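You operate a simulated robot arm through the tools that you are given. There is no shell and no other tool. Be economical: measure what you need, move in short steps, check, and stop when the job is done.

You are at the controls of a simulated robot arm. One attempt, no reset.

Task
Staple the recipes and the patterns, and lay both in the letter tray.
Fine: one staple in each.

Only the result counts: the job must be done as asked and must still hold three seconds after the hand-in. Knocking over, shifting, dropping, spilling or breaking anything else fails it.

Robot
A 6-joint arm with a two-finger parallel gripper, fixed in place. Base frame: the origin is at the foot of the arm, x ahead of it, y to its left, z up; the work surface is at about z = 0. Units: mm, rad, N and s.
With the tool pointing down near the work surface it reaches from about 140 to 580 mm from the base axis. Its first joint turns from -1.152 to 1.152 rad. Payload 2.1 kg.
The tool frame sits at the grasp point between the pads (the TCP): z along the fingers, y along the line on which they close. The tips reach 30 mm beyond it. Largest opening 94 mm; finger width 28, thickness 10; the body of the gripper, 50 by 96 mm, starts 55 mm behind the TCP.
Orientation is that of the tool frame in the base frame, as [roll, pitch, yaw] about the fixed x, y, z axes, in that order (R = Rz(yaw) Ry(pitch) Rx(roll)). With the fingers straight down and closing along the base's y, the tool's x points along the base's -x, its y along +y and its z along -z.

Tools
- The arm moves only by the tool nudge_tool. Its argument "rows" is a list of rows, each an object (a shift or turn left out is 0, a gripper value left out holds the last) with "fingers": the finger opening in mm, from 0 to 94; "slide": the shift along the tool's x, y, z in mm, a list of three; "angular": the turn, a rotation vector about the tool's x, y, z in rad, a list of three. In form: [{"fingers": fingers, "slide": [tx, ty, tz], "angular": [rx, ry, rz]}, ...]. A call has 1 to 8 rows; each row shifts and turns the commanded pose from where the row before left it, along the tool's axes as they then stand. Each row takes 0.2 s and may step no farther than 50 mm and 0.15 rad from the row before; otherwise, or with a gripper value out of range, the whole call is refused. A pose out of reach is approached as far as the arm can. The call stops where the force on the tool passes 90 N (or 10 N more than at its start, if that is more) or the arm is blocked; 0.2 s more then pass. The fingers move at their own pace (about 72 mm/s each) and stop on an object; they squeeze with about 38 N. The grip force told is the motor's: it shows also when the fingers shut on nothing. Time passes only in rows, and 0.2 s behind the last, so rows that do not move let the fingers close. It gives the time, the measured TCP pose, the force on the tool (base axes), the opening and the grip force at its end, in the units of the frame above (readings bear some noise).
- Cameras (640 x 400 px; columns grow to the right, rows downward): "scene" is fixed at [74.6, -399.7, 501.9]; the picture's right is [0.56, -0.83, 0.00], its down [-0.39, -0.26, -0.88] and it looks along [0.73, 0.49, -0.47] (base axes); focal length 214 px, centre (320, 200). "wrist" rides on the gripper at [-37, 0, -58] in the tool frame; the picture's right is [0.00, -1.00, 0.00], its down [0.97, 0.00, -0.24] and it looks along [0.24, 0.00, 0.97] (tool axes); focal length 218 px, centre (320, 200). There is no depth. A picture from a camera that has moved, and an enlarged one, comes with that camera's place and axes in the base frame and with its lens. The place of the scene camera against the robot may be out by one fixed shift of up to 18 mm in any direction.
- camera(camera): a new picture of that camera. No time passes.
- enlarge(camera, box): a new picture of the part [left, top, right, bottom] of that camera's present view, enlarged. No time passes.
- job_done(): hands the job in; it is judged then, once.

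Go step by step. Nothing tells you positions but the pictures and the camera data: compare them with the known pose of the tool, close in by small moves and look again before you grip or let go. The budget is 120 turns and 76 pictures, counting those below and the enlarged ones. Unless the task says otherwise, let go and move clear before handing in, and close with one line.

The tools are called after "Call:" by a JSON object that holds its "api" and its "payload". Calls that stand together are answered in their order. nudge_tool: Moves the arm, as the interface text tells. Its arguments: {"type":"object","properties":{"rows":{"type":"array"}},"required":["rows"]} The other tools are called the same way: camera (camera) takes a picture; enlarge (camera, box) takes an enlarged picture of a part of a camera's view; job_done () hands the job in.

At the start:

```text
t: 0.0
position: [302.0, 4.1, 424.2]
ee_rot: [3.139, 0.0, -3.142]
force: [-0.4, -0.3, -0.5]
finger_gap: 94.1
gripper_force: 0.0
```

scene: 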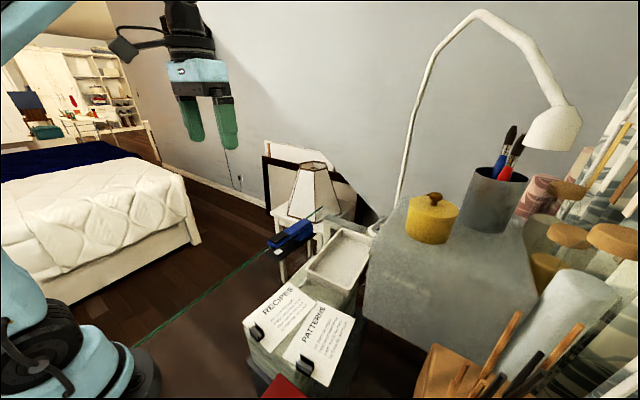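
wrist: 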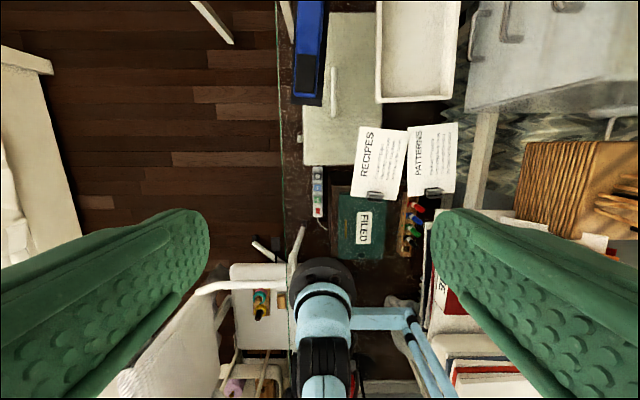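

I see two clipped paper stacks (recipes, patterns), a blue stapler and a white letter tray ahead and to the right of the arm. I'll look closer first.

Call:
{"api": "enlarge", "payload": {"camera": "scene", "box": [220, 200, 400, 400]}}

Call:
{"api": "enlarge", "payload": {"camera": "wrist", "box": [270, 0, 480, 260]}}

```text
2.00 times, centred on (310, 300) of scene
camera zoom: at [74.6, -399.7, 501.9], right [0.56, -0.83, 0.0], down [-0.39, -0.26, -0.88], along [0.73, 0.49, -0.47], focal length 429 px, centre (340, 0)
```

zoom: 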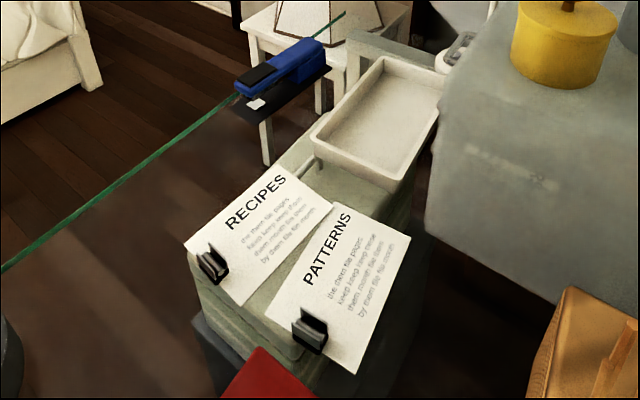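

```text
1.54 times, centred on (375, 130) of wrist
camera zoom: at [338.2, 7.0, 484.3], right [0.0, -1.0, 0.0], down [-0.97, 0.0, 0.24], along [-0.24, 0.0, -0.97], focal length 336 px, centre (235, 308)
```

zoom: 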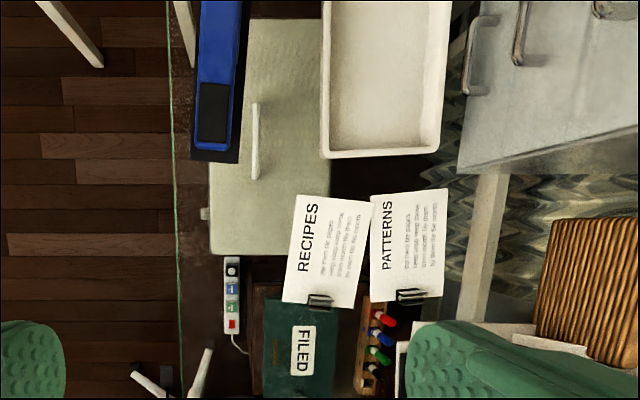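

The geometry agrees: the table is at z≈0, the recipes' clip is near (230,-118), the patterns' clip near (237,-250), and the stapler near (430+,33). I'll move over the stapler for a closer look.

Call:
{"api": "nudge_tool", "payload": {"rows": [{"slide": [-25, 5, 33]}, {"slide": [-25, 5, 33]}, {"slide": [-25, 5, 33]}, {"slide": [-25, 5, 33]}, {"slide": [-25, 5, 33]}, {}]}}

Call:
{"api": "camera", "payload": {"camera": "wrist"}}

Call:
{"api": "enlarge", "payload": {"camera": "scene", "box": [250, 200, 390, 290]}}

```text
t: 1.4
position: [428.5, 27.5, 259.1]
ee_rot: [3.138, 0.002, 3.14]
force: [-0.6, 0.0, 0.3]
finger_gap: 93.9
gripper_force: 0.1
```

```text
71 pictures are left
camera wrist: at [464.5, 29.6, 318.9], right [0.0, -1.0, 0.0], down [-0.97, 0.0, 0.24], along [-0.24, 0.0, -0.97], focal length 218 px, centre (320, 200)
```

wrist: 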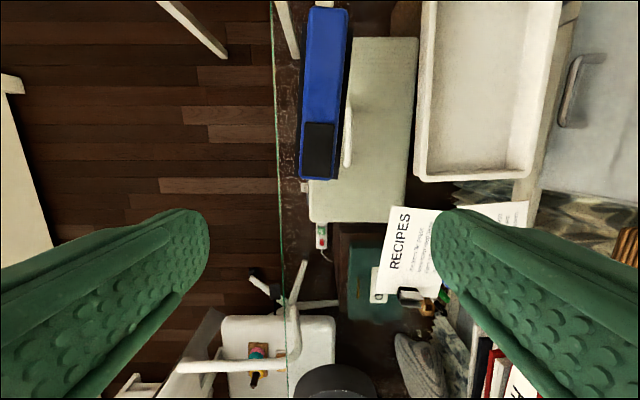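

```text
4.44 times, centred on (320, 245) of scene
camera zoom: at [74.6, -399.7, 501.9], right [0.56, -0.83, 0.0], down [-0.39, -0.26, -0.88], along [0.73, 0.49, -0.47], focal length 953 px, centre (320, 0)
```

zoom: 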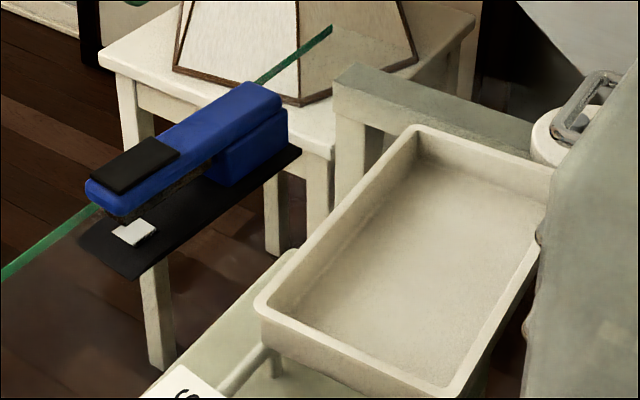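

The stapler opens toward -x: anvil about (443,31), head top about z 55, base from x≈414 and y 3..59. Next I'll inspect the two stacks and their clips.

Call:
{"api": "nudge_tool", "payload": {"rows": [{"slide": [27, -34, 8]}, {"slide": [27, -34, 8]}, {"slide": [27, -34, 8]}, {"slide": [27, -34, 8]}, {"slide": [27, -34, 8]}, {"slide": [27, -34, 8]}, {}]}}

Call:
{"api": "camera", "payload": {"camera": "wrist"}}

Call:
{"api": "enlarge", "payload": {"camera": "scene", "box": [230, 270, 370, 390]}}

```text
t: 3.0
position: [263.7, -176.9, 215.5]
ee_rot: [3.14, 0.004, 3.141]
force: [-0.2, 0.5, 0.3]
finger_gap: 94.1
gripper_force: 0.0
```

```text
69 pictures are left
camera wrist: at [300.8, -174.6, 275.2], right [0.0, -1.0, 0.0], down [-0.97, 0.0, 0.24], along [-0.24, 0.0, -0.97], focal length 218 px, centre (320, 200)
```

wrist: 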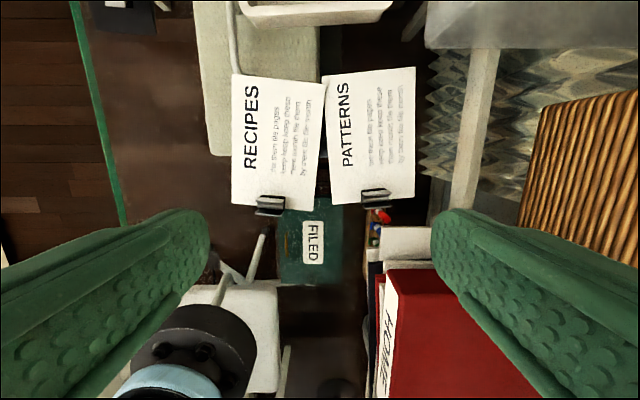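

```text
3.33 times, centred on (300, 330) of scene
camera zoom: at [74.5, -399.7, 501.9], right [0.56, -0.83, 0.0], down [-0.39, -0.26, -0.88], along [0.73, 0.49, -0.47], focal length 715 px, centre (387, -233)
```

zoom: 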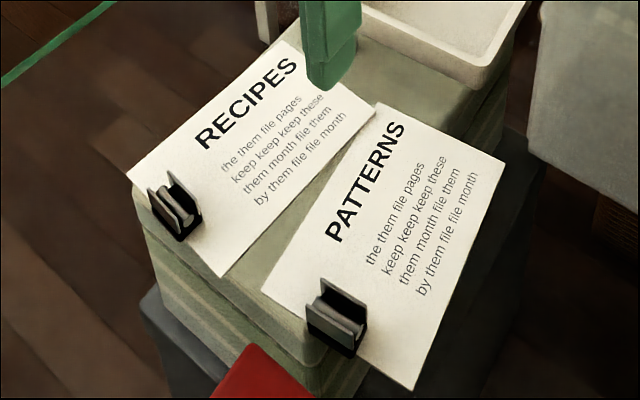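

Each stack is about 148×105 with its clip at the -x end; recipes yaw about -0.11, patterns about +0.08. I need to check the clip shape and whether the corners overlap.

Call:
{"api": "enlarge", "payload": {"camera": "wrist", "box": [300, 60, 350, 100]}}

Call:
{"api": "enlarge", "payload": {"camera": "wrist", "box": [230, 170, 330, 235]}}

Call:
{"api": "enlarge", "payload": {"camera": "scene", "box": [240, 310, 290, 350]}}

```text
10.00 times, centred on (325, 80) of wrist
camera zoom: at [300.8, -174.6, 275.2], right [0.0, -1.0, 0.0], down [-0.97, 0.0, 0.24], along [-0.24, 0.0, -0.97], focal length 2183 px, centre (270, 1400)
```

zoom: 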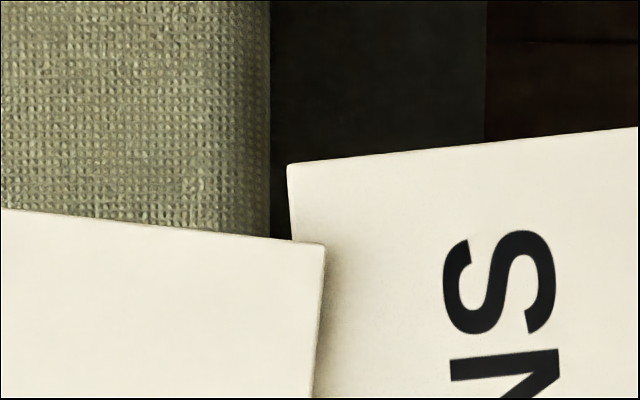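

```text
6.15 times, centred on (280, 202) of wrist
camera zoom: at [300.8, -174.6, 275.2], right [0.0, -1.0, 0.0], down [-0.97, 0.0, 0.24], along [-0.24, 0.0, -0.97], focal length 1343 px, centre (566, 185)
```

zoom: 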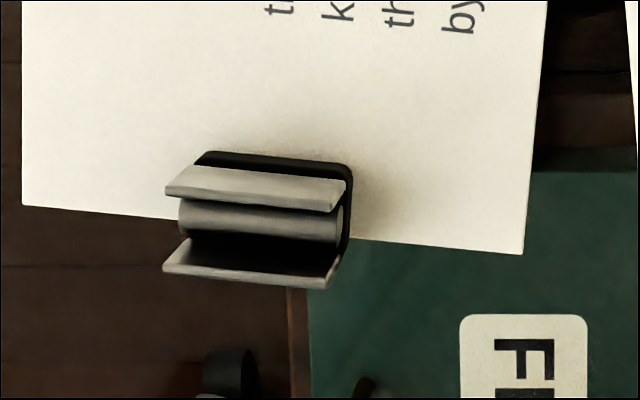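

```text
10.00 times, centred on (265, 330) of scene
camera zoom: at [74.5, -399.7, 501.9], right [0.56, -0.83, 0.0], down [-0.39, -0.26, -0.88], along [0.73, 0.49, -0.47], focal length 2145 px, centre (870, -1100)
```

zoom: 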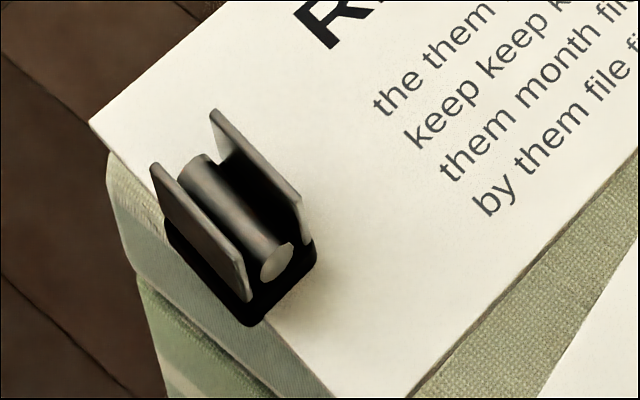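

Recipes slightly overlap on top of patterns, so recipes go first. I'll grip the clip across its 36 mm width (along y) without squeezing its levers; first I'll hover over it.

Call:
{"api": "nudge_tool", "payload": {"rows": [{"slide": [8.7, 16, 29], "fingers": 70}, {"slide": [8.7, 16, 29]}, {"slide": [8.7, 16, 29]}, {"slide": [8.7, 16, 29]}, {"angular": [0, 0, 0.11]}, {}]}}

Call:
{"api": "camera", "payload": {"camera": "wrist"}}

Call:
{"api": "enlarge", "payload": {"camera": "scene", "box": [220, 280, 320, 350]}}

```text
t: 4.4
position: [230.6, -109.4, 93.6]
ee_rot: [3.14, 0.001, 3.031]
force: [-0.6, -0.3, -0.2]
finger_gap: 70.0
gripper_force: 0.0
```

```text
64 pictures are left
camera wrist: at [266.3, -111.8, 154.5], right [-0.11, -0.99, 0.0], down [-0.97, 0.11, 0.24], along [-0.24, 0.03, -0.97], focal length 218 px, centre (320, 200)
```

wrist: 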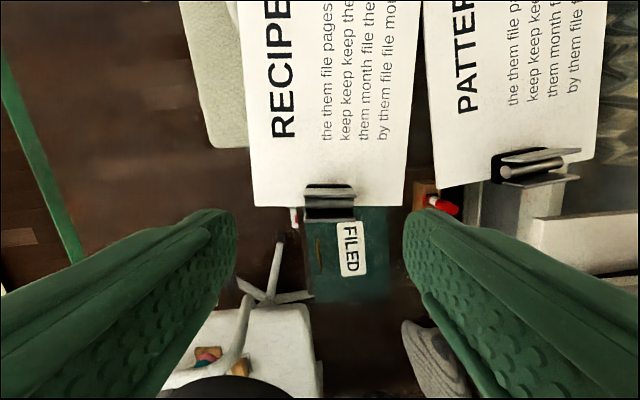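

```text
5.71 times, centred on (270, 315) of scene
camera zoom: at [74.6, -399.7, 501.9], right [0.56, -0.83, 0.0], down [-0.39, -0.26, -0.88], along [0.73, 0.49, -0.47], focal length 1226 px, centre (606, -457)
```

zoom: 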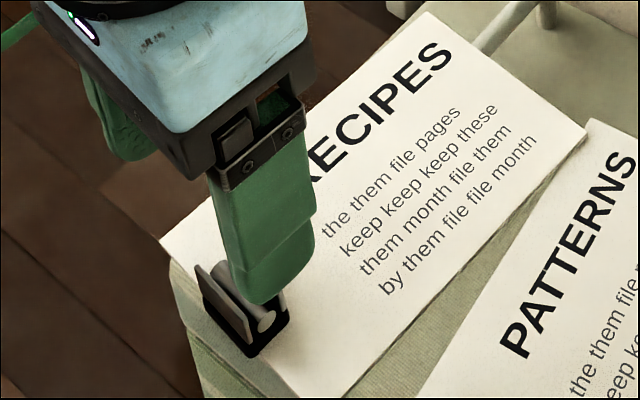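

The clip is centred at about (231,-114), aligned with the tool; I'll shift 4.5 mm and descend straddling it.

Call:
{"api": "nudge_tool", "payload": {"rows": [{"slide": [0, -4.5, 10]}, {"slide": [0, 0, 25]}, {"slide": [0, 0, 15]}, {}]}}

Call:
{"api": "camera", "payload": {"camera": "wrist"}}

Call:
{"api": "enlarge", "payload": {"camera": "scene", "box": [220, 290, 320, 350]}}

```text
t: 5.4
position: [229.6, -112.6, 44.4]
ee_rot: [3.139, 0.003, 3.031]
force: [0.0, 0.1, 0.2]
finger_gap: 70.0
gripper_force: 0.0
```

```text
62 pictures are left
camera wrist: at [265.8, -114.5, 104.2], right [-0.11, -0.99, 0.0], down [-0.97, 0.11, 0.24], along [-0.24, 0.03, -0.97], focal length 218 px, centre (320, 200)
```

wrist: 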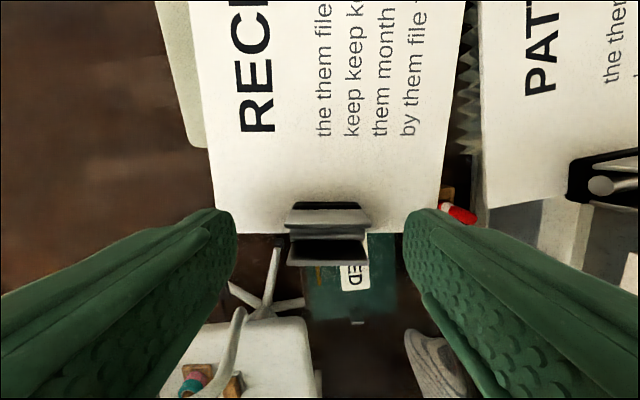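

```text
6.40 times, centred on (270, 320) of scene
camera zoom: at [74.6, -399.7, 501.9], right [0.56, -0.83, 0.0], down [-0.39, -0.26, -0.88], along [0.73, 0.49, -0.47], focal length 1373 px, centre (640, -568)
```

zoom: 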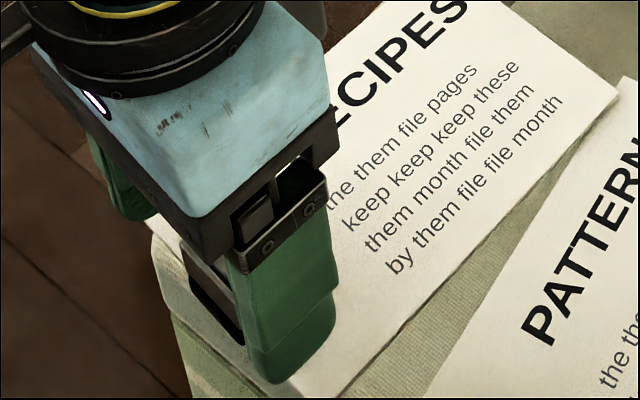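

Centred. I'll lower a further 7 mm and close.

Call:
{"api": "nudge_tool", "payload": {"rows": [{"slide": [0, 0, 4]}, {"slide": [0, 0, 3]}, {}]}}

Call:
{"api": "nudge_tool", "payload": {"rows": [{"fingers": 25}, {}, {}]}}

Call:
{"api": "camera", "payload": {"camera": "wrist"}}

```text
t: 6.2
position: [228.7, -112.3, 38.0]
ee_rot: [3.14, 0.002, 3.033]
force: [0.1, 0.5, -0.1]
finger_gap: 69.9
gripper_force: 0.2
```

```text
t: 7.0
position: [229.1, -112.1, 38.1]
ee_rot: [3.14, 0.002, 3.032]
force: [0.2, 0.9, 1.1]
finger_gap: 31.2
gripper_force: 37.7
```

```text
60 pictures are left
camera wrist: at [265.7, -115.6, 98.1], right [-0.11, -0.99, 0.0], down [-0.97, 0.11, 0.24], along [-0.24, 0.03, -0.97], focal length 218 px, centre (320, 200)
```

wrist: 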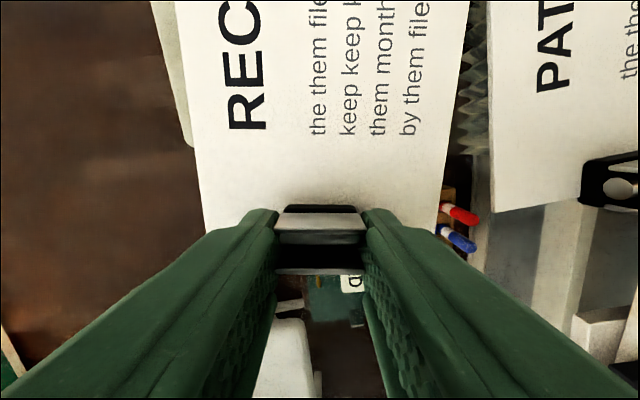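

Gripped on the clip at 31 mm. Lifting and checking.

Call:
{"api": "nudge_tool", "payload": {"rows": [{"slide": [0, 0, -5]}, {"slide": [0, 0, -15]}, {"slide": [0, 0, -30]}, {}]}}

Call:
{"api": "camera", "payload": {"camera": "scene"}}

Call:
{"api": "camera", "payload": {"camera": "wrist"}}

```text
t: 8.0
position: [228.6, -113.9, 87.8]
ee_rot: [3.139, 0.001, 3.033]
force: [-0.2, -0.6, -0.8]
finger_gap: 31.2
gripper_force: 38.0
```

```text
59 pictures are left
```

scene: 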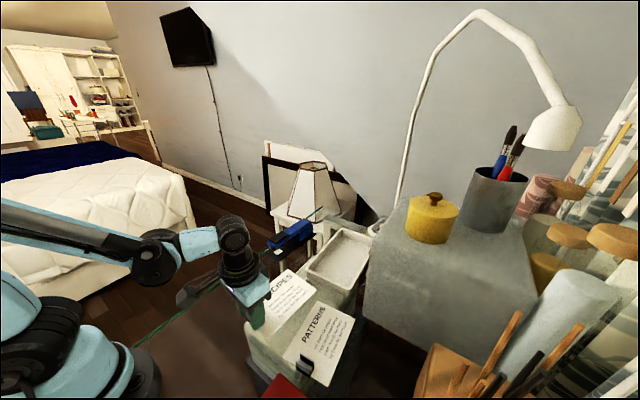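

```text
58 pictures are left
camera wrist: at [266.4, -116.6, 147.4], right [-0.11, -0.99, 0.0], down [-0.97, 0.11, 0.24], along [-0.24, 0.03, -0.97], focal length 218 px, centre (320, 200)
```

wrist: 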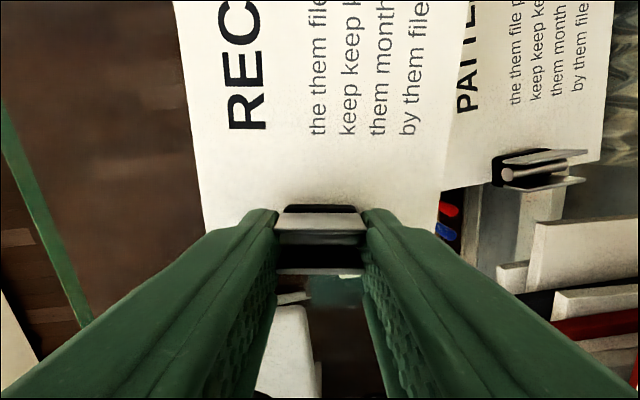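

Recipes are securely held. Now a detailed look at the stapler mouth for its height.

Call:
{"api": "enlarge", "payload": {"camera": "scene", "box": [264, 212, 320, 264]}}

```text
7.69 times, centred on (292, 238) of scene
camera zoom: at [74.6, -399.7, 501.9], right [0.56, -0.83, 0.0], down [-0.39, -0.26, -0.88], along [0.73, 0.49, -0.47], focal length 1650 px, centre (535, -92)
```

zoom: 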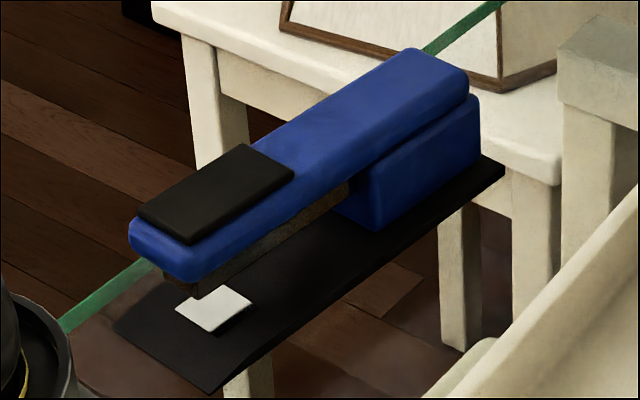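

Mouth estimate: the anvil is about (449,31) at z≲8, the magazine bottom about z 31, and head top about z 68. I'll square the stack and bring it in front of the mouth, keeping its far edge short of the stapler.

Call:
{"api": "nudge_tool", "payload": {"rows": [{"angular": [0, 0, -0.11]}, {"slide": [-3, 36, 0]}, {"slide": [-3, 36, 0]}, {"slide": [-3, 36, 0]}, {"slide": [-3, 37, 0]}, {"slide": [0, 0, 20]}, {"slide": [0, 0, 16]}, {}]}}

Call:
{"api": "enlarge", "payload": {"camera": "scene", "box": [200, 212, 320, 300]}}

Call:
{"api": "camera", "payload": {"camera": "wrist"}}

```text
t: 9.8
position: [240.5, 31.6, 53.5]
ee_rot: [3.139, 0.003, 3.141]
force: [-1.2, -0.2, 0.0]
finger_gap: 31.2
gripper_force: 38.1
```

```text
4.55 times, centred on (260, 256) of scene
camera zoom: at [74.6, -399.7, 501.9], right [0.56, -0.83, 0.0], down [-0.39, -0.26, -0.88], along [0.73, 0.49, -0.47], focal length 975 px, centre (593, -54)
```

zoom: 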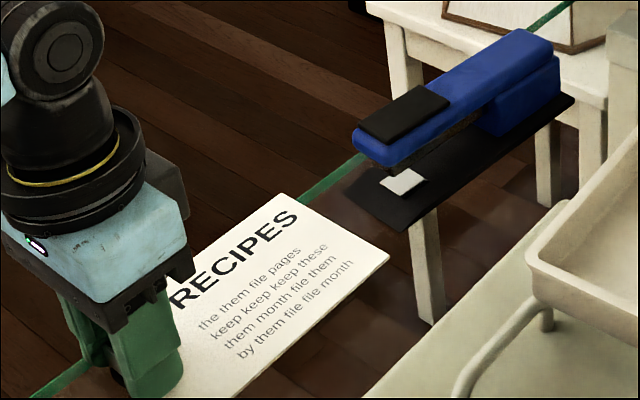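

```text
55 pictures are left
camera wrist: at [276.9, 33.3, 112.7], right [0.0, -1.0, 0.0], down [-0.97, 0.0, 0.24], along [-0.24, 0.0, -0.97], focal length 218 px, centre (320, 200)
```

wrist: 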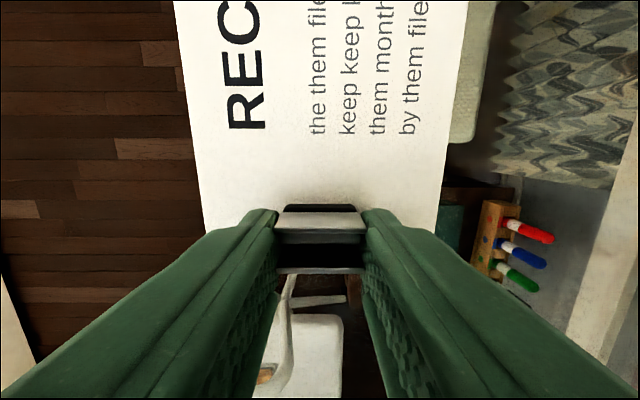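

The stack is squared up at y≈31, with its bottom at z≈15. I'll advance partway into the mouth and look.

Call:
{"api": "nudge_tool", "payload": {"rows": [{"slide": [-25, 0.5, 0]}, {"slide": [-25, 0, 0]}, {}]}}

Call:
{"api": "enlarge", "payload": {"camera": "scene", "box": [244, 212, 316, 264]}}

```text
t: 10.6
position: [290.5, 30.1, 53.0]
ee_rot: [3.14, 0.001, -3.14]
force: [-0.5, -0.6, -0.8]
finger_gap: 31.7
gripper_force: 37.7
```

```text
7.69 times, centred on (280, 238) of scene
camera zoom: at [74.6, -399.7, 501.9], right [0.56, -0.83, 0.0], down [-0.39, -0.26, -0.88], along [0.73, 0.49, -0.47], focal length 1650 px, centre (628, -92)
```

zoom: 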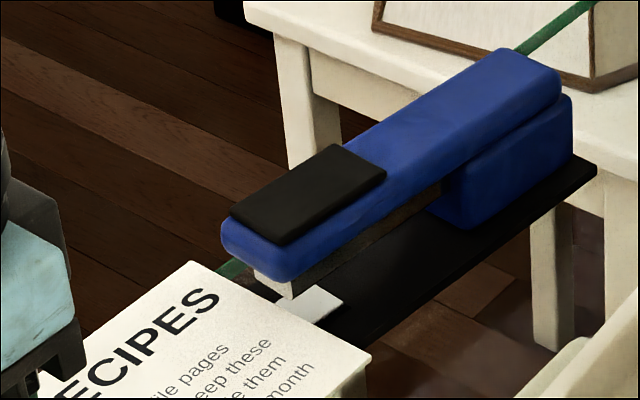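

Call:
{"api": "enlarge", "payload": {"camera": "scene", "box": [240, 236, 304, 276]}}

```text
10.00 times, centred on (272, 256) of scene
camera zoom: at [74.6, -399.7, 501.9], right [0.56, -0.83, 0.0], down [-0.39, -0.26, -0.88], along [0.73, 0.49, -0.47], focal length 2145 px, centre (800, -360)
```

zoom: 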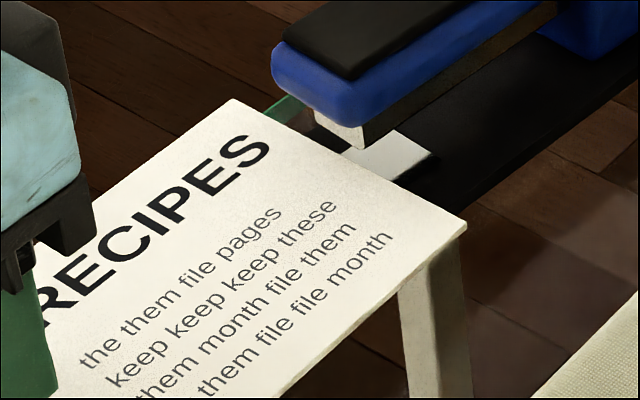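

The stack is thin and level, just short of the nose and below it. Continuing in.

Call:
{"api": "nudge_tool", "payload": {"rows": [{"slide": [-7, 0, 0]}, {"slide": [-7, 0, 0]}, {}]}}

Call:
{"api": "enlarge", "payload": {"camera": "scene", "box": [250, 226, 314, 266]}}

```text
t: 11.4
position: [305.7, 32.4, 52.9]
ee_rot: [3.14, 0.001, 3.141]
force: [0.8, 0.2, -0.7]
finger_gap: 31.2
gripper_force: 38.4
```

```text
10.00 times, centred on (282, 246) of scene
camera zoom: at [74.6, -399.7, 501.9], right [0.56, -0.83, 0.0], down [-0.39, -0.26, -0.88], along [0.73, 0.49, -0.47], focal length 2145 px, centre (700, -260)
```

zoom: 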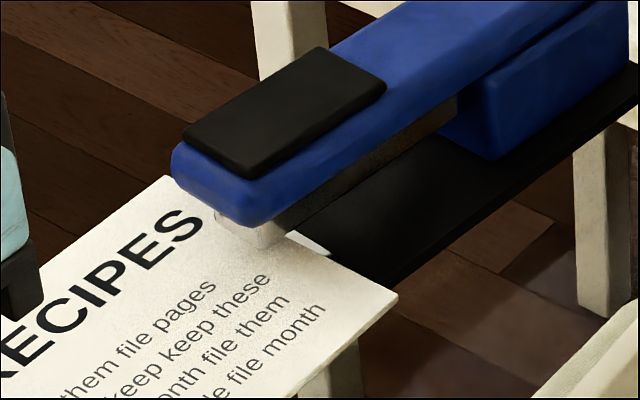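

Clear of the nose and under it. Another 12 mm, then lower onto the anvil.

Call:
{"api": "nudge_tool", "payload": {"rows": [{"slide": [-6, 0, 0]}, {"slide": [-6, 0, 0]}, {"slide": [0, 0, 4]}, {"slide": [0, 0, 3]}, {}]}}

Call:
{"api": "enlarge", "payload": {"camera": "scene", "box": [250, 226, 314, 266]}}

Call:
{"api": "enlarge", "payload": {"camera": "scene", "box": [200, 240, 300, 310]}}

```text
t: 12.6
position: [317.5, 32.1, 46.6]
ee_rot: [3.139, 0.001, 3.139]
force: [-1.3, -0.4, 0.0]
finger_gap: 31.5
gripper_force: 37.4
```

```text
10.00 times, centred on (282, 246) of scene
camera zoom: at [74.6, -399.7, 501.9], right [0.56, -0.83, 0.0], down [-0.39, -0.26, -0.88], along [0.73, 0.49, -0.47], focal length 2145 px, centre (700, -260)
```

zoom: 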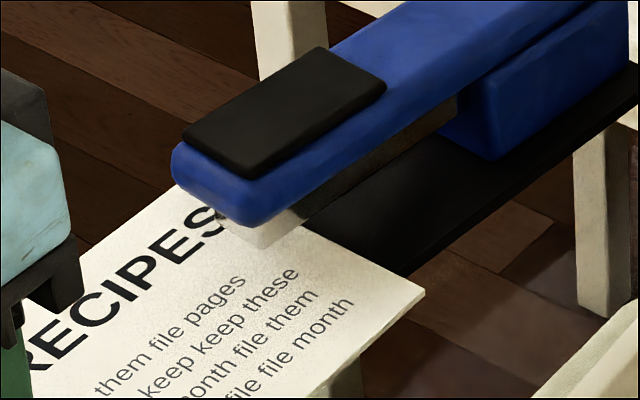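

```text
5.71 times, centred on (250, 275) of scene
camera zoom: at [74.6, -399.7, 501.9], right [0.56, -0.83, 0.0], down [-0.39, -0.26, -0.88], along [0.73, 0.49, -0.47], focal length 1226 px, centre (720, -229)
```

zoom: 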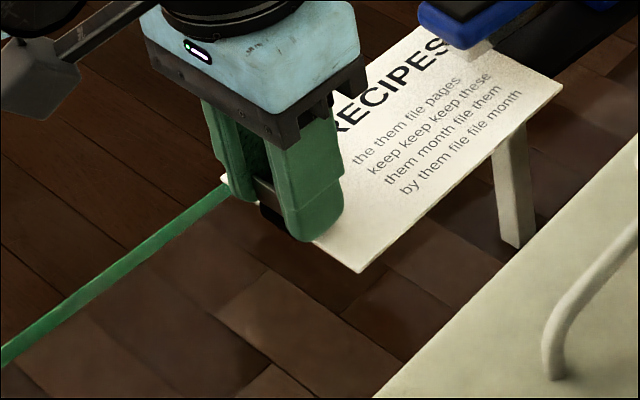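

The anvil is fully covered. Lowering gently until contact.

Call:
{"api": "nudge_tool", "payload": {"rows": [{"slide": [0, 0, 2]}, {}]}}

Call:
{"api": "nudge_tool", "payload": {"rows": [{"slide": [0, 0, 2]}, {}]}}

Call:
{"api": "nudge_tool", "payload": {"rows": [{"slide": [0, 0, 2]}, {}]}}

```text
t: 13.2
position: [318.0, 32.4, 43.9]
ee_rot: [3.139, 0.001, 3.142]
force: [0.0, -0.9, -0.7]
finger_gap: 31.3
gripper_force: 38.5
```

```text
t: 13.8
position: [318.3, 32.1, 41.7]
ee_rot: [3.14, 0.004, -3.14]
force: [-1.0, 0.3, 2.6]
finger_gap: 31.3
gripper_force: 38.1
```

```text
t: 14.4
position: [317.4, 32.1, 40.0]
ee_rot: [-3.142, 0.004, -3.141]
force: [3.0, -0.6, 9.0]
finger_gap: 31.4
gripper_force: 38.0
```

Contact made at the anvil. Releasing and rising.

Call:
{"api": "nudge_tool", "payload": {"rows": [{"slide": [0, 0, -1], "fingers": 70}, {}, {}, {"slide": [0, 0, -20]}, {"slide": [0, 0, -50]}, {"slide": [0, 0, -40]}, {}]}}

Call:
{"api": "enlarge", "payload": {"camera": "scene", "box": [210, 220, 310, 290]}}

Call:
{"api": "camera", "payload": {"camera": "wrist"}}

```text
t: 16.0
position: [318.8, 29.3, 148.7]
ee_rot: [3.14, 0.002, 3.142]
force: [-0.2, 0.2, 0.7]
finger_gap: 70.0
gripper_force: 0.0
```

```text
5.71 times, centred on (260, 255) of scene
camera zoom: at [74.6, -399.7, 501.9], right [0.56, -0.83, 0.0], down [-0.39, -0.26, -0.88], along [0.73, 0.49, -0.47], focal length 1226 px, centre (663, -114)
```

zoom: 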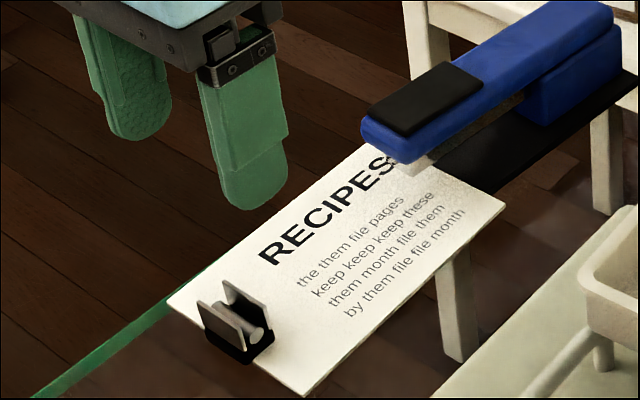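

```text
48 pictures are left
camera wrist: at [354.7, 30.8, 208.5], right [0.0, -1.0, 0.0], down [-0.97, 0.0, 0.24], along [-0.24, 0.0, -0.97], focal length 218 px, centre (320, 200)
```

wrist: 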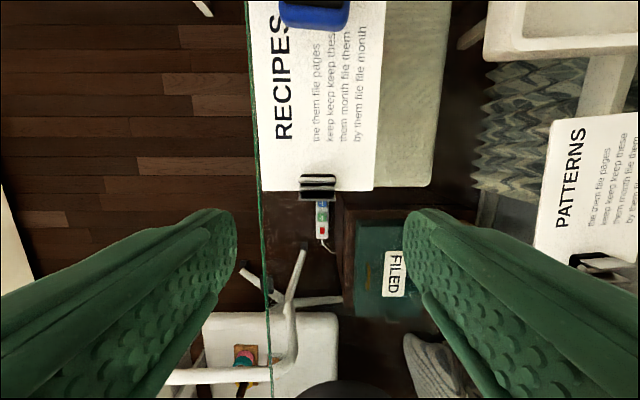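

The recipes lie in the mouth on the anvil. Next I close the fingers and position over the press pad.

Call:
{"api": "nudge_tool", "payload": {"rows": [{"slide": [-43, 1, 0], "fingers": 0}, {"slide": [-43, 1, 0]}, {"slide": [-43, 1, 0]}, {}, {}]}}

Call:
{"api": "enlarge", "payload": {"camera": "scene", "box": [250, 190, 330, 260]}}

Call:
{"api": "camera", "payload": {"camera": "wrist"}}

```text
t: 17.2
position: [446.5, 36.0, 150.6]
ee_rot: [3.141, 0.003, 3.141]
force: [0.8, -0.3, 0.2]
finger_gap: 0.3
gripper_force: 33.0
```

```text
5.71 times, centred on (290, 225) of scene
camera zoom: at [74.6, -399.7, 501.9], right [0.56, -0.83, 0.0], down [-0.39, -0.26, -0.88], along [0.73, 0.49, -0.47], focal length 1226 px, centre (491, 57)
```

zoom: 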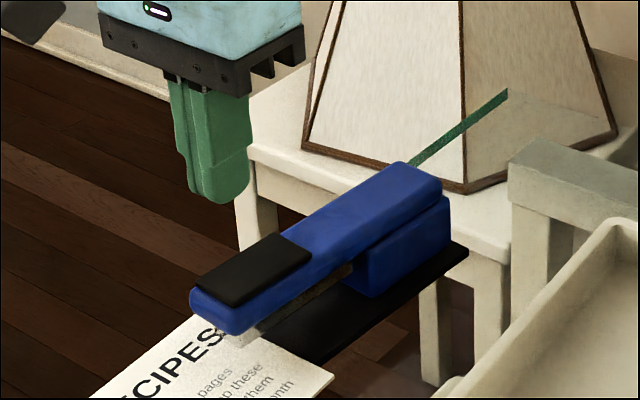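

```text
46 pictures are left
camera wrist: at [483.2, 36.6, 210.9], right [0.0, -1.0, 0.0], down [-0.97, 0.0, 0.24], along [-0.24, 0.0, -0.97], focal length 218 px, centre (320, 200)
```

wrist: 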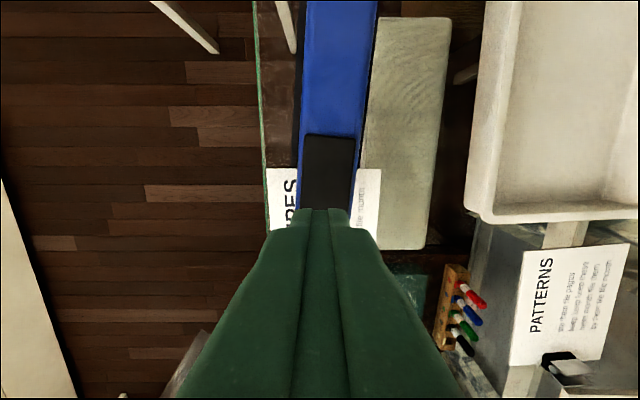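

Pad is centred near (455,31). I'll shift and descend close to it.

Call:
{"api": "nudge_tool", "payload": {"rows": [{"slide": [-6, -5, 0]}, {"slide": [0, 0, 30]}, {"slide": [0, 0, 12]}, {}]}}

Call:
{"api": "enlarge", "payload": {"camera": "scene", "box": [250, 200, 330, 260]}}

```text
t: 18.2
position: [453.2, 29.6, 108.8]
ee_rot: [3.14, 0.001, 3.141]
force: [-0.4, 0.3, 0.1]
finger_gap: 0.0
gripper_force: 32.9
```

```text
6.67 times, centred on (290, 230) of scene
camera zoom: at [74.6, -399.7, 501.9], right [0.56, -0.83, 0.0], down [-0.39, -0.26, -0.88], along [0.73, 0.49, -0.47], focal length 1430 px, centre (520, 0)
```

zoom: 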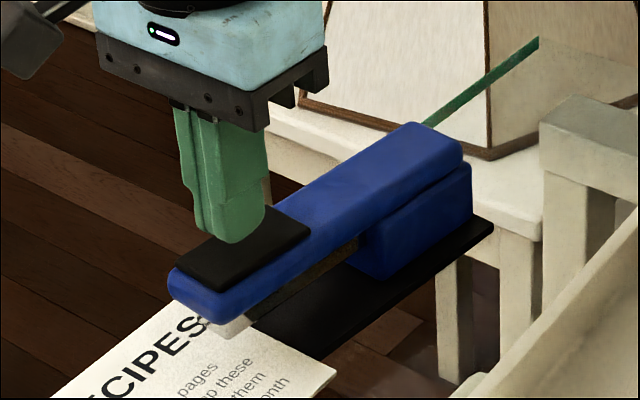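

Tips are just above the pad. Pressing down in small steps.

Call:
{"api": "nudge_tool", "payload": {"rows": [{"slide": [0, 0, 4]}, {"slide": [0, 0, 4]}, {}]}}

Call:
{"api": "nudge_tool", "payload": {"rows": [{"slide": [0, 0, 4]}, {"slide": [0, 0, 4]}, {}]}}

```text
t: 19.0
position: [452.9, 29.0, 100.8]
ee_rot: [3.14, 0.001, 3.141]
force: [-0.5, -0.5, 0.3]
finger_gap: 0.0
gripper_force: 33.1
```

```text
t: 19.8
position: [452.9, 29.0, 92.5]
ee_rot: [3.138, 0.003, 3.141]
force: [0.4, 0.0, 0.2]
finger_gap: 0.2
gripper_force: 33.3
```

Call:
{"api": "nudge_tool", "payload": {"rows": [{"slide": [0, 0, 3]}, {"slide": [0, 0, 3]}, {}]}}

Call:
{"api": "enlarge", "payload": {"camera": "scene", "box": [250, 200, 330, 260]}}

```text
t: 20.6
position: [453.8, 30.1, 87.4]
ee_rot: [3.14, 0.002, -3.141]
force: [-1.9, -0.6, 4.2]
finger_gap: 0.1
gripper_force: 33.0
```

```text
6.67 times, centred on (290, 230) of scene
camera zoom: at [74.5, -399.7, 501.9], right [0.56, -0.83, 0.0], down [-0.39, -0.26, -0.88], along [0.73, 0.49, -0.47], focal length 1430 px, centre (520, 0)
```

zoom: 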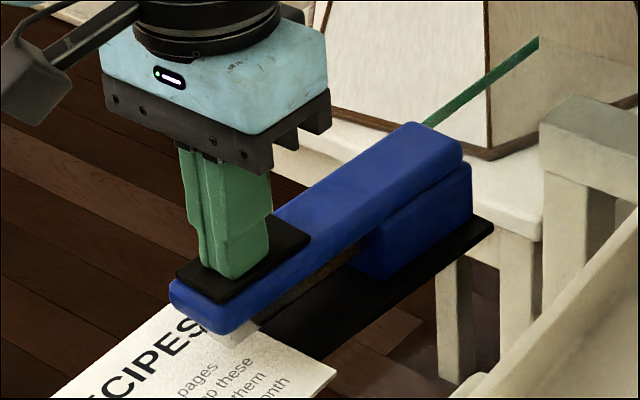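

Contact with 4 N. Now one continuous press to the bottom.

Call:
{"api": "nudge_tool", "payload": {"rows": [{"slide": [0, 0, 4]}, {"slide": [0, 0, 4]}, {"slide": [0, 0, 3]}, {"slide": [0, 0, 3]}, {}]}}

Call:
{"api": "enlarge", "payload": {"camera": "scene", "box": [250, 200, 330, 260]}}

```text
t: 21.8
position: [453.4, 30.4, 76.6]
ee_rot: [3.14, 0.002, -3.141]
force: [-4.1, 0.3, 41.2]
finger_gap: 0.0
gripper_force: 32.9
stopped in row 5: the force on the tool passed its limit (the readings are from after the stop); the commanded pose is now the measured one
```

```text
6.67 times, centred on (290, 230) of scene
camera zoom: at [74.4, -399.7, 501.9], right [0.56, -0.83, 0.0], down [-0.39, -0.26, -0.88], along [0.73, 0.49, -0.47], focal length 1430 px, centre (520, 0)
```

zoom: 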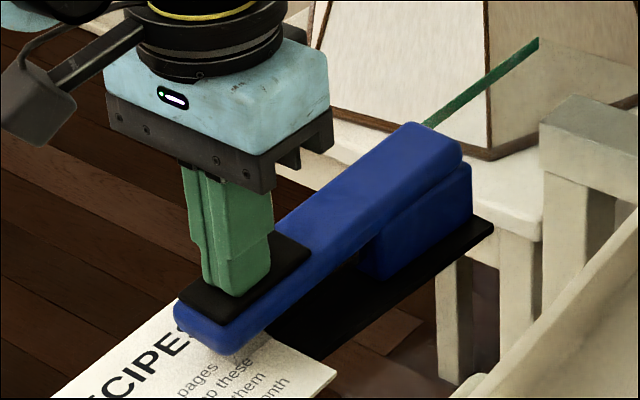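

The head bottomed out at over 90 N, so it most likely stapled. Rising and returning over the recipes' clip.

Call:
{"api": "nudge_tool", "payload": {"rows": [{"slide": [0, 0, -10]}, {"slide": [0, 0, -25]}, {"slide": [0, 0, -35]}, {"slide": [45, 0, 0], "fingers": 70}, {"slide": [45, 0, 0]}, {"slide": [45, 1, 0]}, {}]}}

Call:
{"api": "camera", "payload": {"camera": "wrist"}}

Call:
{"api": "enlarge", "payload": {"camera": "scene", "box": [210, 220, 310, 290]}}

```text
t: 23.4
position: [320.9, 33.1, 144.7]
ee_rot: [3.141, 0.003, -3.142]
force: [-0.2, 0.1, -0.5]
finger_gap: 70.2
gripper_force: 0.1
```

```text
42 pictures are left
camera wrist: at [356.9, 33.6, 204.4], right [0.0, -1.0, 0.0], down [-0.97, 0.0, 0.24], along [-0.24, 0.0, -0.97], focal length 218 px, centre (320, 200)
```

wrist: 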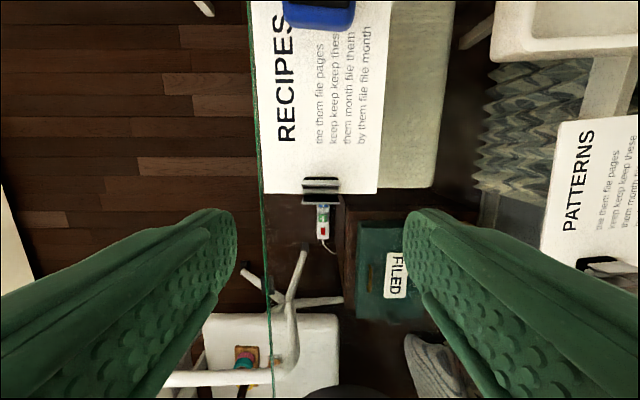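

```text
5.71 times, centred on (260, 255) of scene
camera zoom: at [74.6, -399.7, 501.9], right [0.56, -0.83, 0.0], down [-0.39, -0.26, -0.88], along [0.73, 0.49, -0.47], focal length 1226 px, centre (663, -114)
```

zoom: 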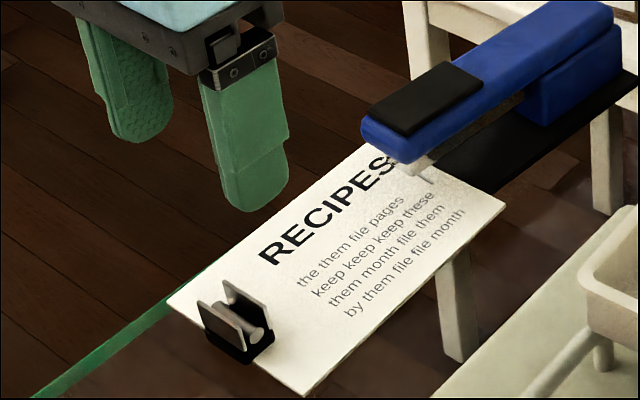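

A staple is visible and the head has sprung back. Re-gripping the clip at about (319,33).

Call:
{"api": "nudge_tool", "payload": {"rows": [{"slide": [2, -0.5, 40]}, {"slide": [0, 0, 40]}, {"slide": [0, 0, 24]}, {}, {"fingers": 25}, {}, {}]}}

Call:
{"api": "camera", "payload": {"camera": "wrist"}}

```text
t: 25.0
position: [317.5, 31.5, 39.5]
ee_rot: [3.139, 0.0, -3.14]
force: [-0.1, 0.2, -0.6]
finger_gap: 31.3
gripper_force: 37.5
```

```text
40 pictures are left
camera wrist: at [354.2, 32.5, 98.7], right [0.0, -1.0, 0.0], down [-0.97, 0.0, 0.24], along [-0.24, 0.0, -0.97], focal length 218 px, centre (320, 200)
```

wrist: 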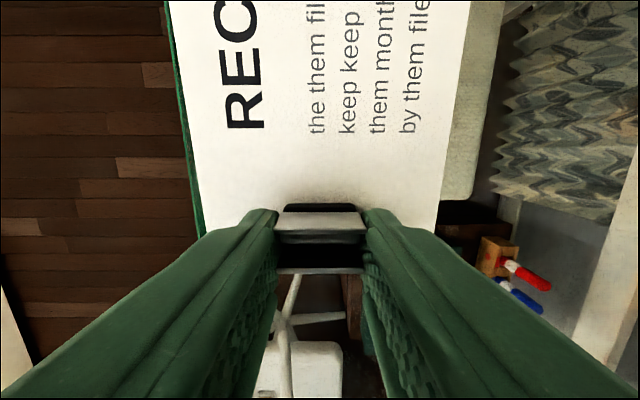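

Gripped again. I'll lift slightly, back straight out of the mouth, then rise.

Call:
{"api": "nudge_tool", "payload": {"rows": [{"slide": [0, 0, -6]}, {"slide": [0, 0, -6]}, {"slide": [20, 0, 0]}, {"slide": [30, 0, 0]}, {"slide": [30, 0, 0]}, {"slide": [0, 0, -40]}, {"slide": [0, 0, -50]}, {}]}}

Call:
{"api": "enlarge", "payload": {"camera": "scene", "box": [220, 190, 330, 270]}}

```text
t: 26.8
position: [236.2, 30.0, 144.6]
ee_rot: [3.14, 0.002, 3.141]
force: [0.4, 0.5, -0.2]
finger_gap: 31.4
gripper_force: 38.2
```

```text
5.00 times, centred on (275, 230) of scene
camera zoom: at [74.6, -399.7, 501.9], right [0.56, -0.83, 0.0], down [-0.39, -0.26, -0.88], along [0.73, 0.49, -0.47], focal length 1072 px, centre (545, 50)
```

zoom: 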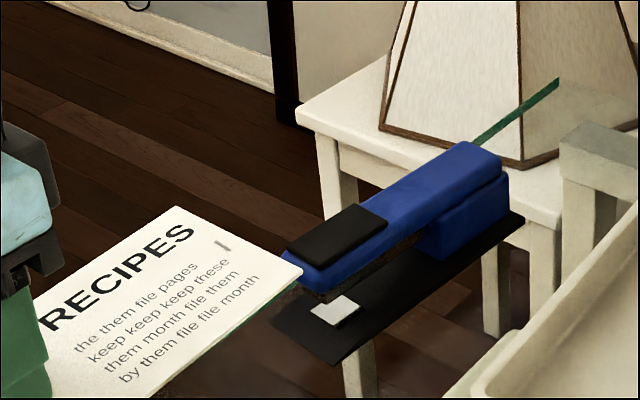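

One staple is in the recipes and the stapler hasn't moved. I'll carry the stack high to get a view of the tray beside it.

Call:
{"api": "nudge_tool", "payload": {"rows": [{"slide": [0, 0, -50]}, {"slide": [0, 0, -50]}, {"slide": [-48, 6, 0]}, {"slide": [-48, 6, 0]}, {"slide": [-48, 6, 0]}, {"slide": [-48, 6, 0]}, {"slide": [-48, 6, 0]}, {}]}}

Call:
{"api": "camera", "payload": {"camera": "wrist"}}

```text
t: 28.6
position: [475.1, 62.2, 243.9]
ee_rot: [3.14, 0.001, 3.142]
force: [-0.4, 0.0, -0.8]
finger_gap: 31.3
gripper_force: 38.0
```

```text
38 pictures are left
camera wrist: at [510.8, 63.5, 303.2], right [0.0, -1.0, 0.0], down [-0.97, 0.0, 0.24], along [-0.24, 0.0, -0.97], focal length 218 px, centre (320, 200)
```

wrist: 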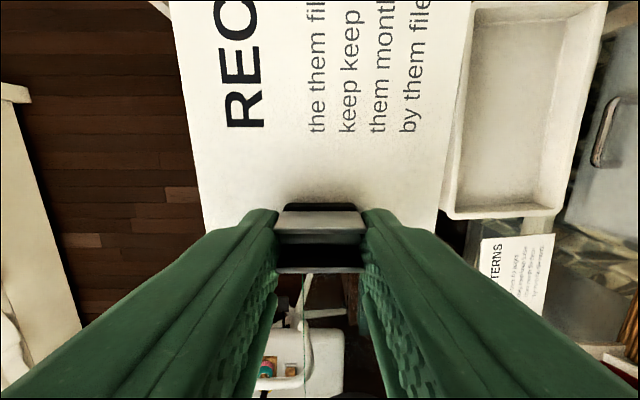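

Call:
{"api": "enlarge", "payload": {"camera": "wrist", "box": [430, 0, 630, 230]}}

```text
1.74 times, centred on (530, 115) of wrist
camera zoom: at [510.8, 63.5, 303.2], right [0.0, -1.0, 0.0], down [-0.97, 0.0, 0.24], along [-0.24, 0.0, -0.97], focal length 380 px, centre (-45, 348)
```

zoom: 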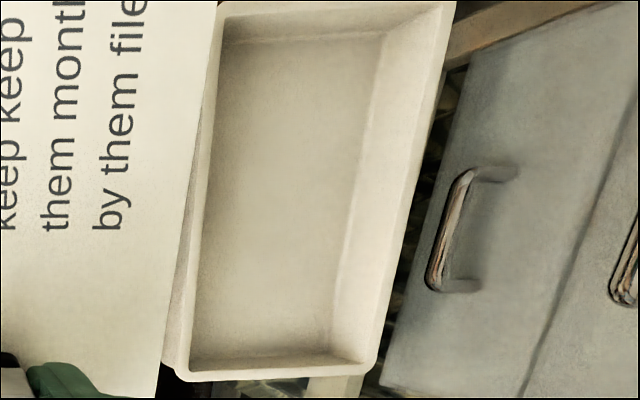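

The tray interior spans about x 430–650, y -113…-242 (yaw ≈ +0.05), rim about z 30. I'll carry the recipes above it, toward the near end.

Call:
{"api": "nudge_tool", "payload": {"rows": [{"slide": [5, -48, 0]}, {"slide": [5, -48, 0]}, {"slide": [5, -48, 0]}, {"slide": [5, -48, 0]}, {"slide": [5, -48, 0]}, {"angular": [0, 0, -0.05]}, {"slide": [0, 0, 50]}, {}]}}

Call:
{"api": "nudge_tool", "payload": {"rows": [{"slide": [0, 0, 50]}, {"slide": [0, 0, 40]}, {}]}}

Call:
{"api": "enlarge", "payload": {"camera": "scene", "box": [280, 200, 400, 310]}}

Call:
{"api": "camera", "payload": {"camera": "wrist"}}

```text
t: 30.4
position: [451.0, -176.9, 192.4]
ee_rot: [3.14, 0.0, -3.093]
force: [-0.2, -0.2, 0.2]
finger_gap: 31.3
gripper_force: 38.4
```

```text
t: 31.2
position: [452.8, -177.5, 100.0]
ee_rot: [3.14, 0.002, -3.093]
force: [0.2, 0.0, -0.6]
finger_gap: 31.6
gripper_force: 38.3
```

```text
3.64 times, centred on (340, 255) of scene
camera zoom: at [74.6, -399.7, 501.9], right [0.56, -0.83, 0.0], down [-0.39, -0.26, -0.88], along [0.73, 0.49, -0.47], focal length 780 px, centre (247, 0)
```

zoom: 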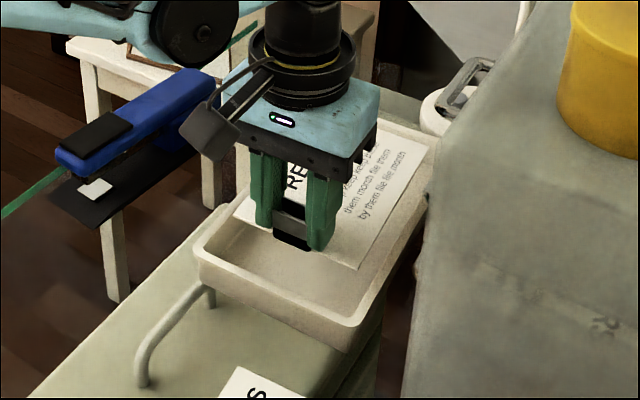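

```text
35 pictures are left
camera wrist: at [488.5, -174.7, 159.5], right [0.05, -1.0, 0.0], down [-0.97, -0.05, 0.24], along [-0.24, -0.01, -0.97], focal length 218 px, centre (320, 200)
```

wrist: 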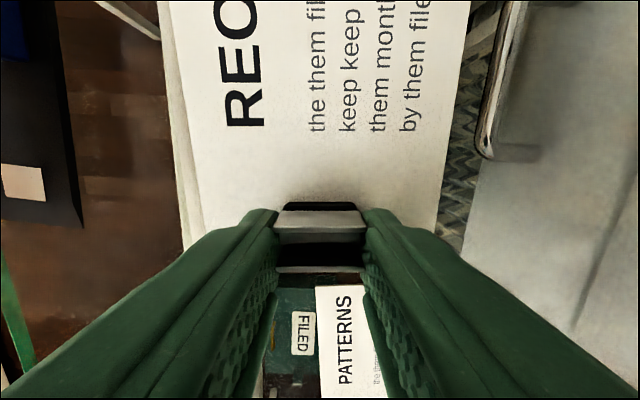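

Call:
{"api": "enlarge", "payload": {"camera": "wrist", "box": [130, 0, 530, 260]}}

Call:
{"api": "enlarge", "payload": {"camera": "scene", "box": [300, 220, 390, 300]}}

```text
1.54 times, centred on (330, 130) of wrist
camera zoom: at [488.5, -174.7, 159.5], right [0.05, -1.0, 0.0], down [-0.97, -0.05, 0.24], along [-0.24, -0.01, -0.97], focal length 336 px, centre (305, 308)
```

zoom: 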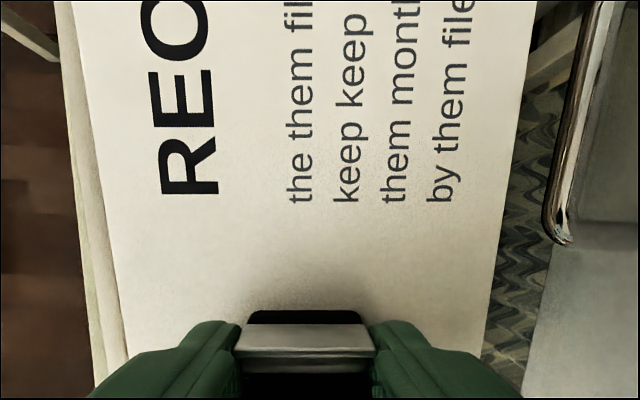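

```text
5.00 times, centred on (345, 260) of scene
camera zoom: at [74.6, -399.7, 501.9], right [0.56, -0.83, 0.0], down [-0.39, -0.26, -0.88], along [0.73, 0.49, -0.47], focal length 1072 px, centre (195, -100)
```

zoom: 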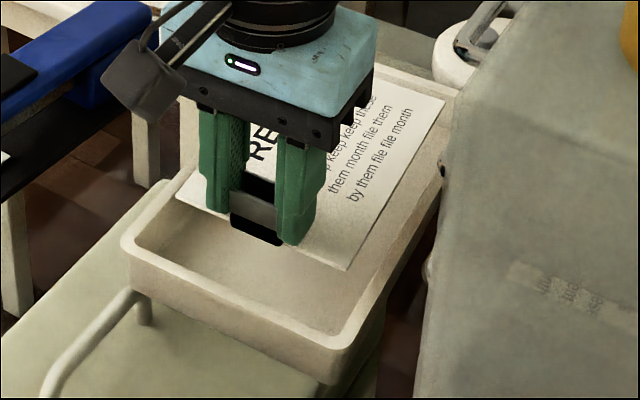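

Cross-checking the views gives a rim at z≈40, tray outer y about -97…-242 (centre -169), and nearly zero yaw. I'll correct by +8 mm in y and small yaw, and check again lower.

Call:
{"api": "nudge_tool", "payload": {"rows": [{"slide": [-1, 8, 0]}, {"angular": [0, 0, 0.03]}, {"slide": [0, 0, 10]}, {}]}}

Call:
{"api": "enlarge", "payload": {"camera": "wrist", "box": [130, 0, 530, 260]}}

Call:
{"api": "enlarge", "payload": {"camera": "scene", "box": [300, 220, 390, 300]}}

```text
t: 32.2
position: [452.4, -171.6, 90.7]
ee_rot: [3.139, 0.001, -3.123]
force: [-0.3, -1.0, -1.1]
finger_gap: 31.4
gripper_force: 38.6
```

```text
1.54 times, centred on (330, 130) of wrist
camera zoom: at [489.5, -169.2, 150.1], right [0.02, -1.0, 0.0], down [-0.97, -0.02, 0.24], along [-0.24, 0.0, -0.97], focal length 336 px, centre (305, 308)
```

zoom: 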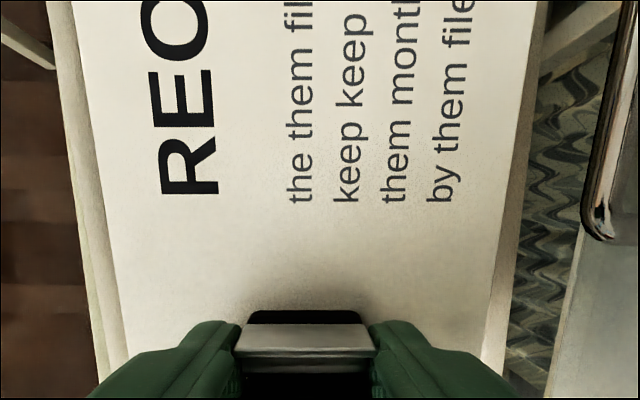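

```text
5.00 times, centred on (345, 260) of scene
camera zoom: at [74.6, -399.7, 501.9], right [0.56, -0.83, 0.0], down [-0.39, -0.26, -0.88], along [0.73, 0.49, -0.47], focal length 1072 px, centre (195, -100)
```

zoom: 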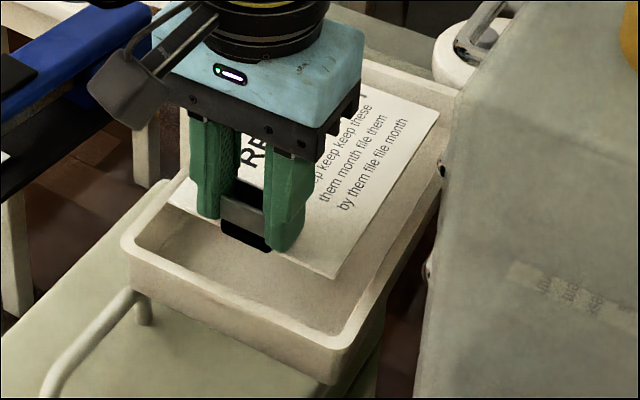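

Well centred now (2 mm more to +y). Lowering into the tray.

Call:
{"api": "nudge_tool", "payload": {"rows": [{"slide": [0, 2, 15]}, {"slide": [0, 0, 15]}, {}]}}

Call:
{"api": "enlarge", "payload": {"camera": "wrist", "box": [130, 0, 530, 260]}}

Call:
{"api": "enlarge", "payload": {"camera": "scene", "box": [300, 220, 390, 300]}}

```text
t: 33.0
position: [453.9, -169.9, 62.1]
ee_rot: [-3.142, 0.001, -3.121]
force: [-0.2, 0.2, -0.7]
finger_gap: 31.5
gripper_force: 38.1
```

```text
1.54 times, centred on (330, 130) of wrist
camera zoom: at [489.7, -167.3, 120.8], right [0.02, -1.0, 0.0], down [-0.97, -0.02, 0.24], along [-0.24, 0.0, -0.97], focal length 336 px, centre (305, 308)
```

zoom: 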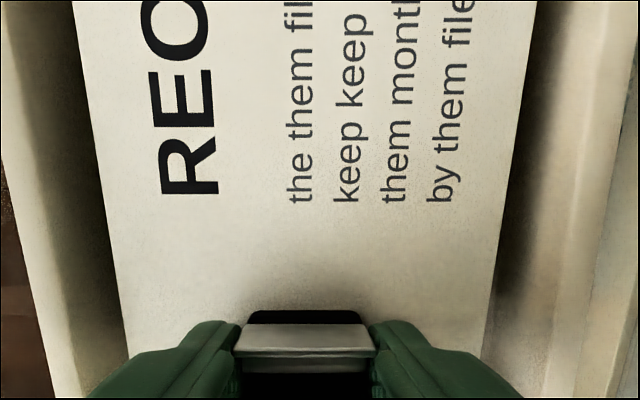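

```text
5.00 times, centred on (345, 260) of scene
camera zoom: at [74.6, -399.7, 501.9], right [0.56, -0.83, 0.0], down [-0.39, -0.26, -0.88], along [0.73, 0.49, -0.47], focal length 1072 px, centre (195, -100)
```

zoom: 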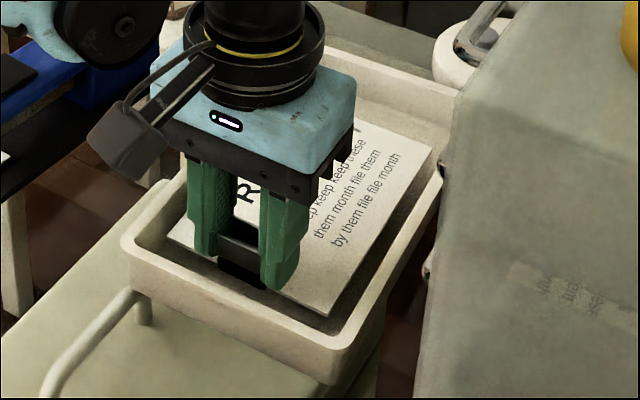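

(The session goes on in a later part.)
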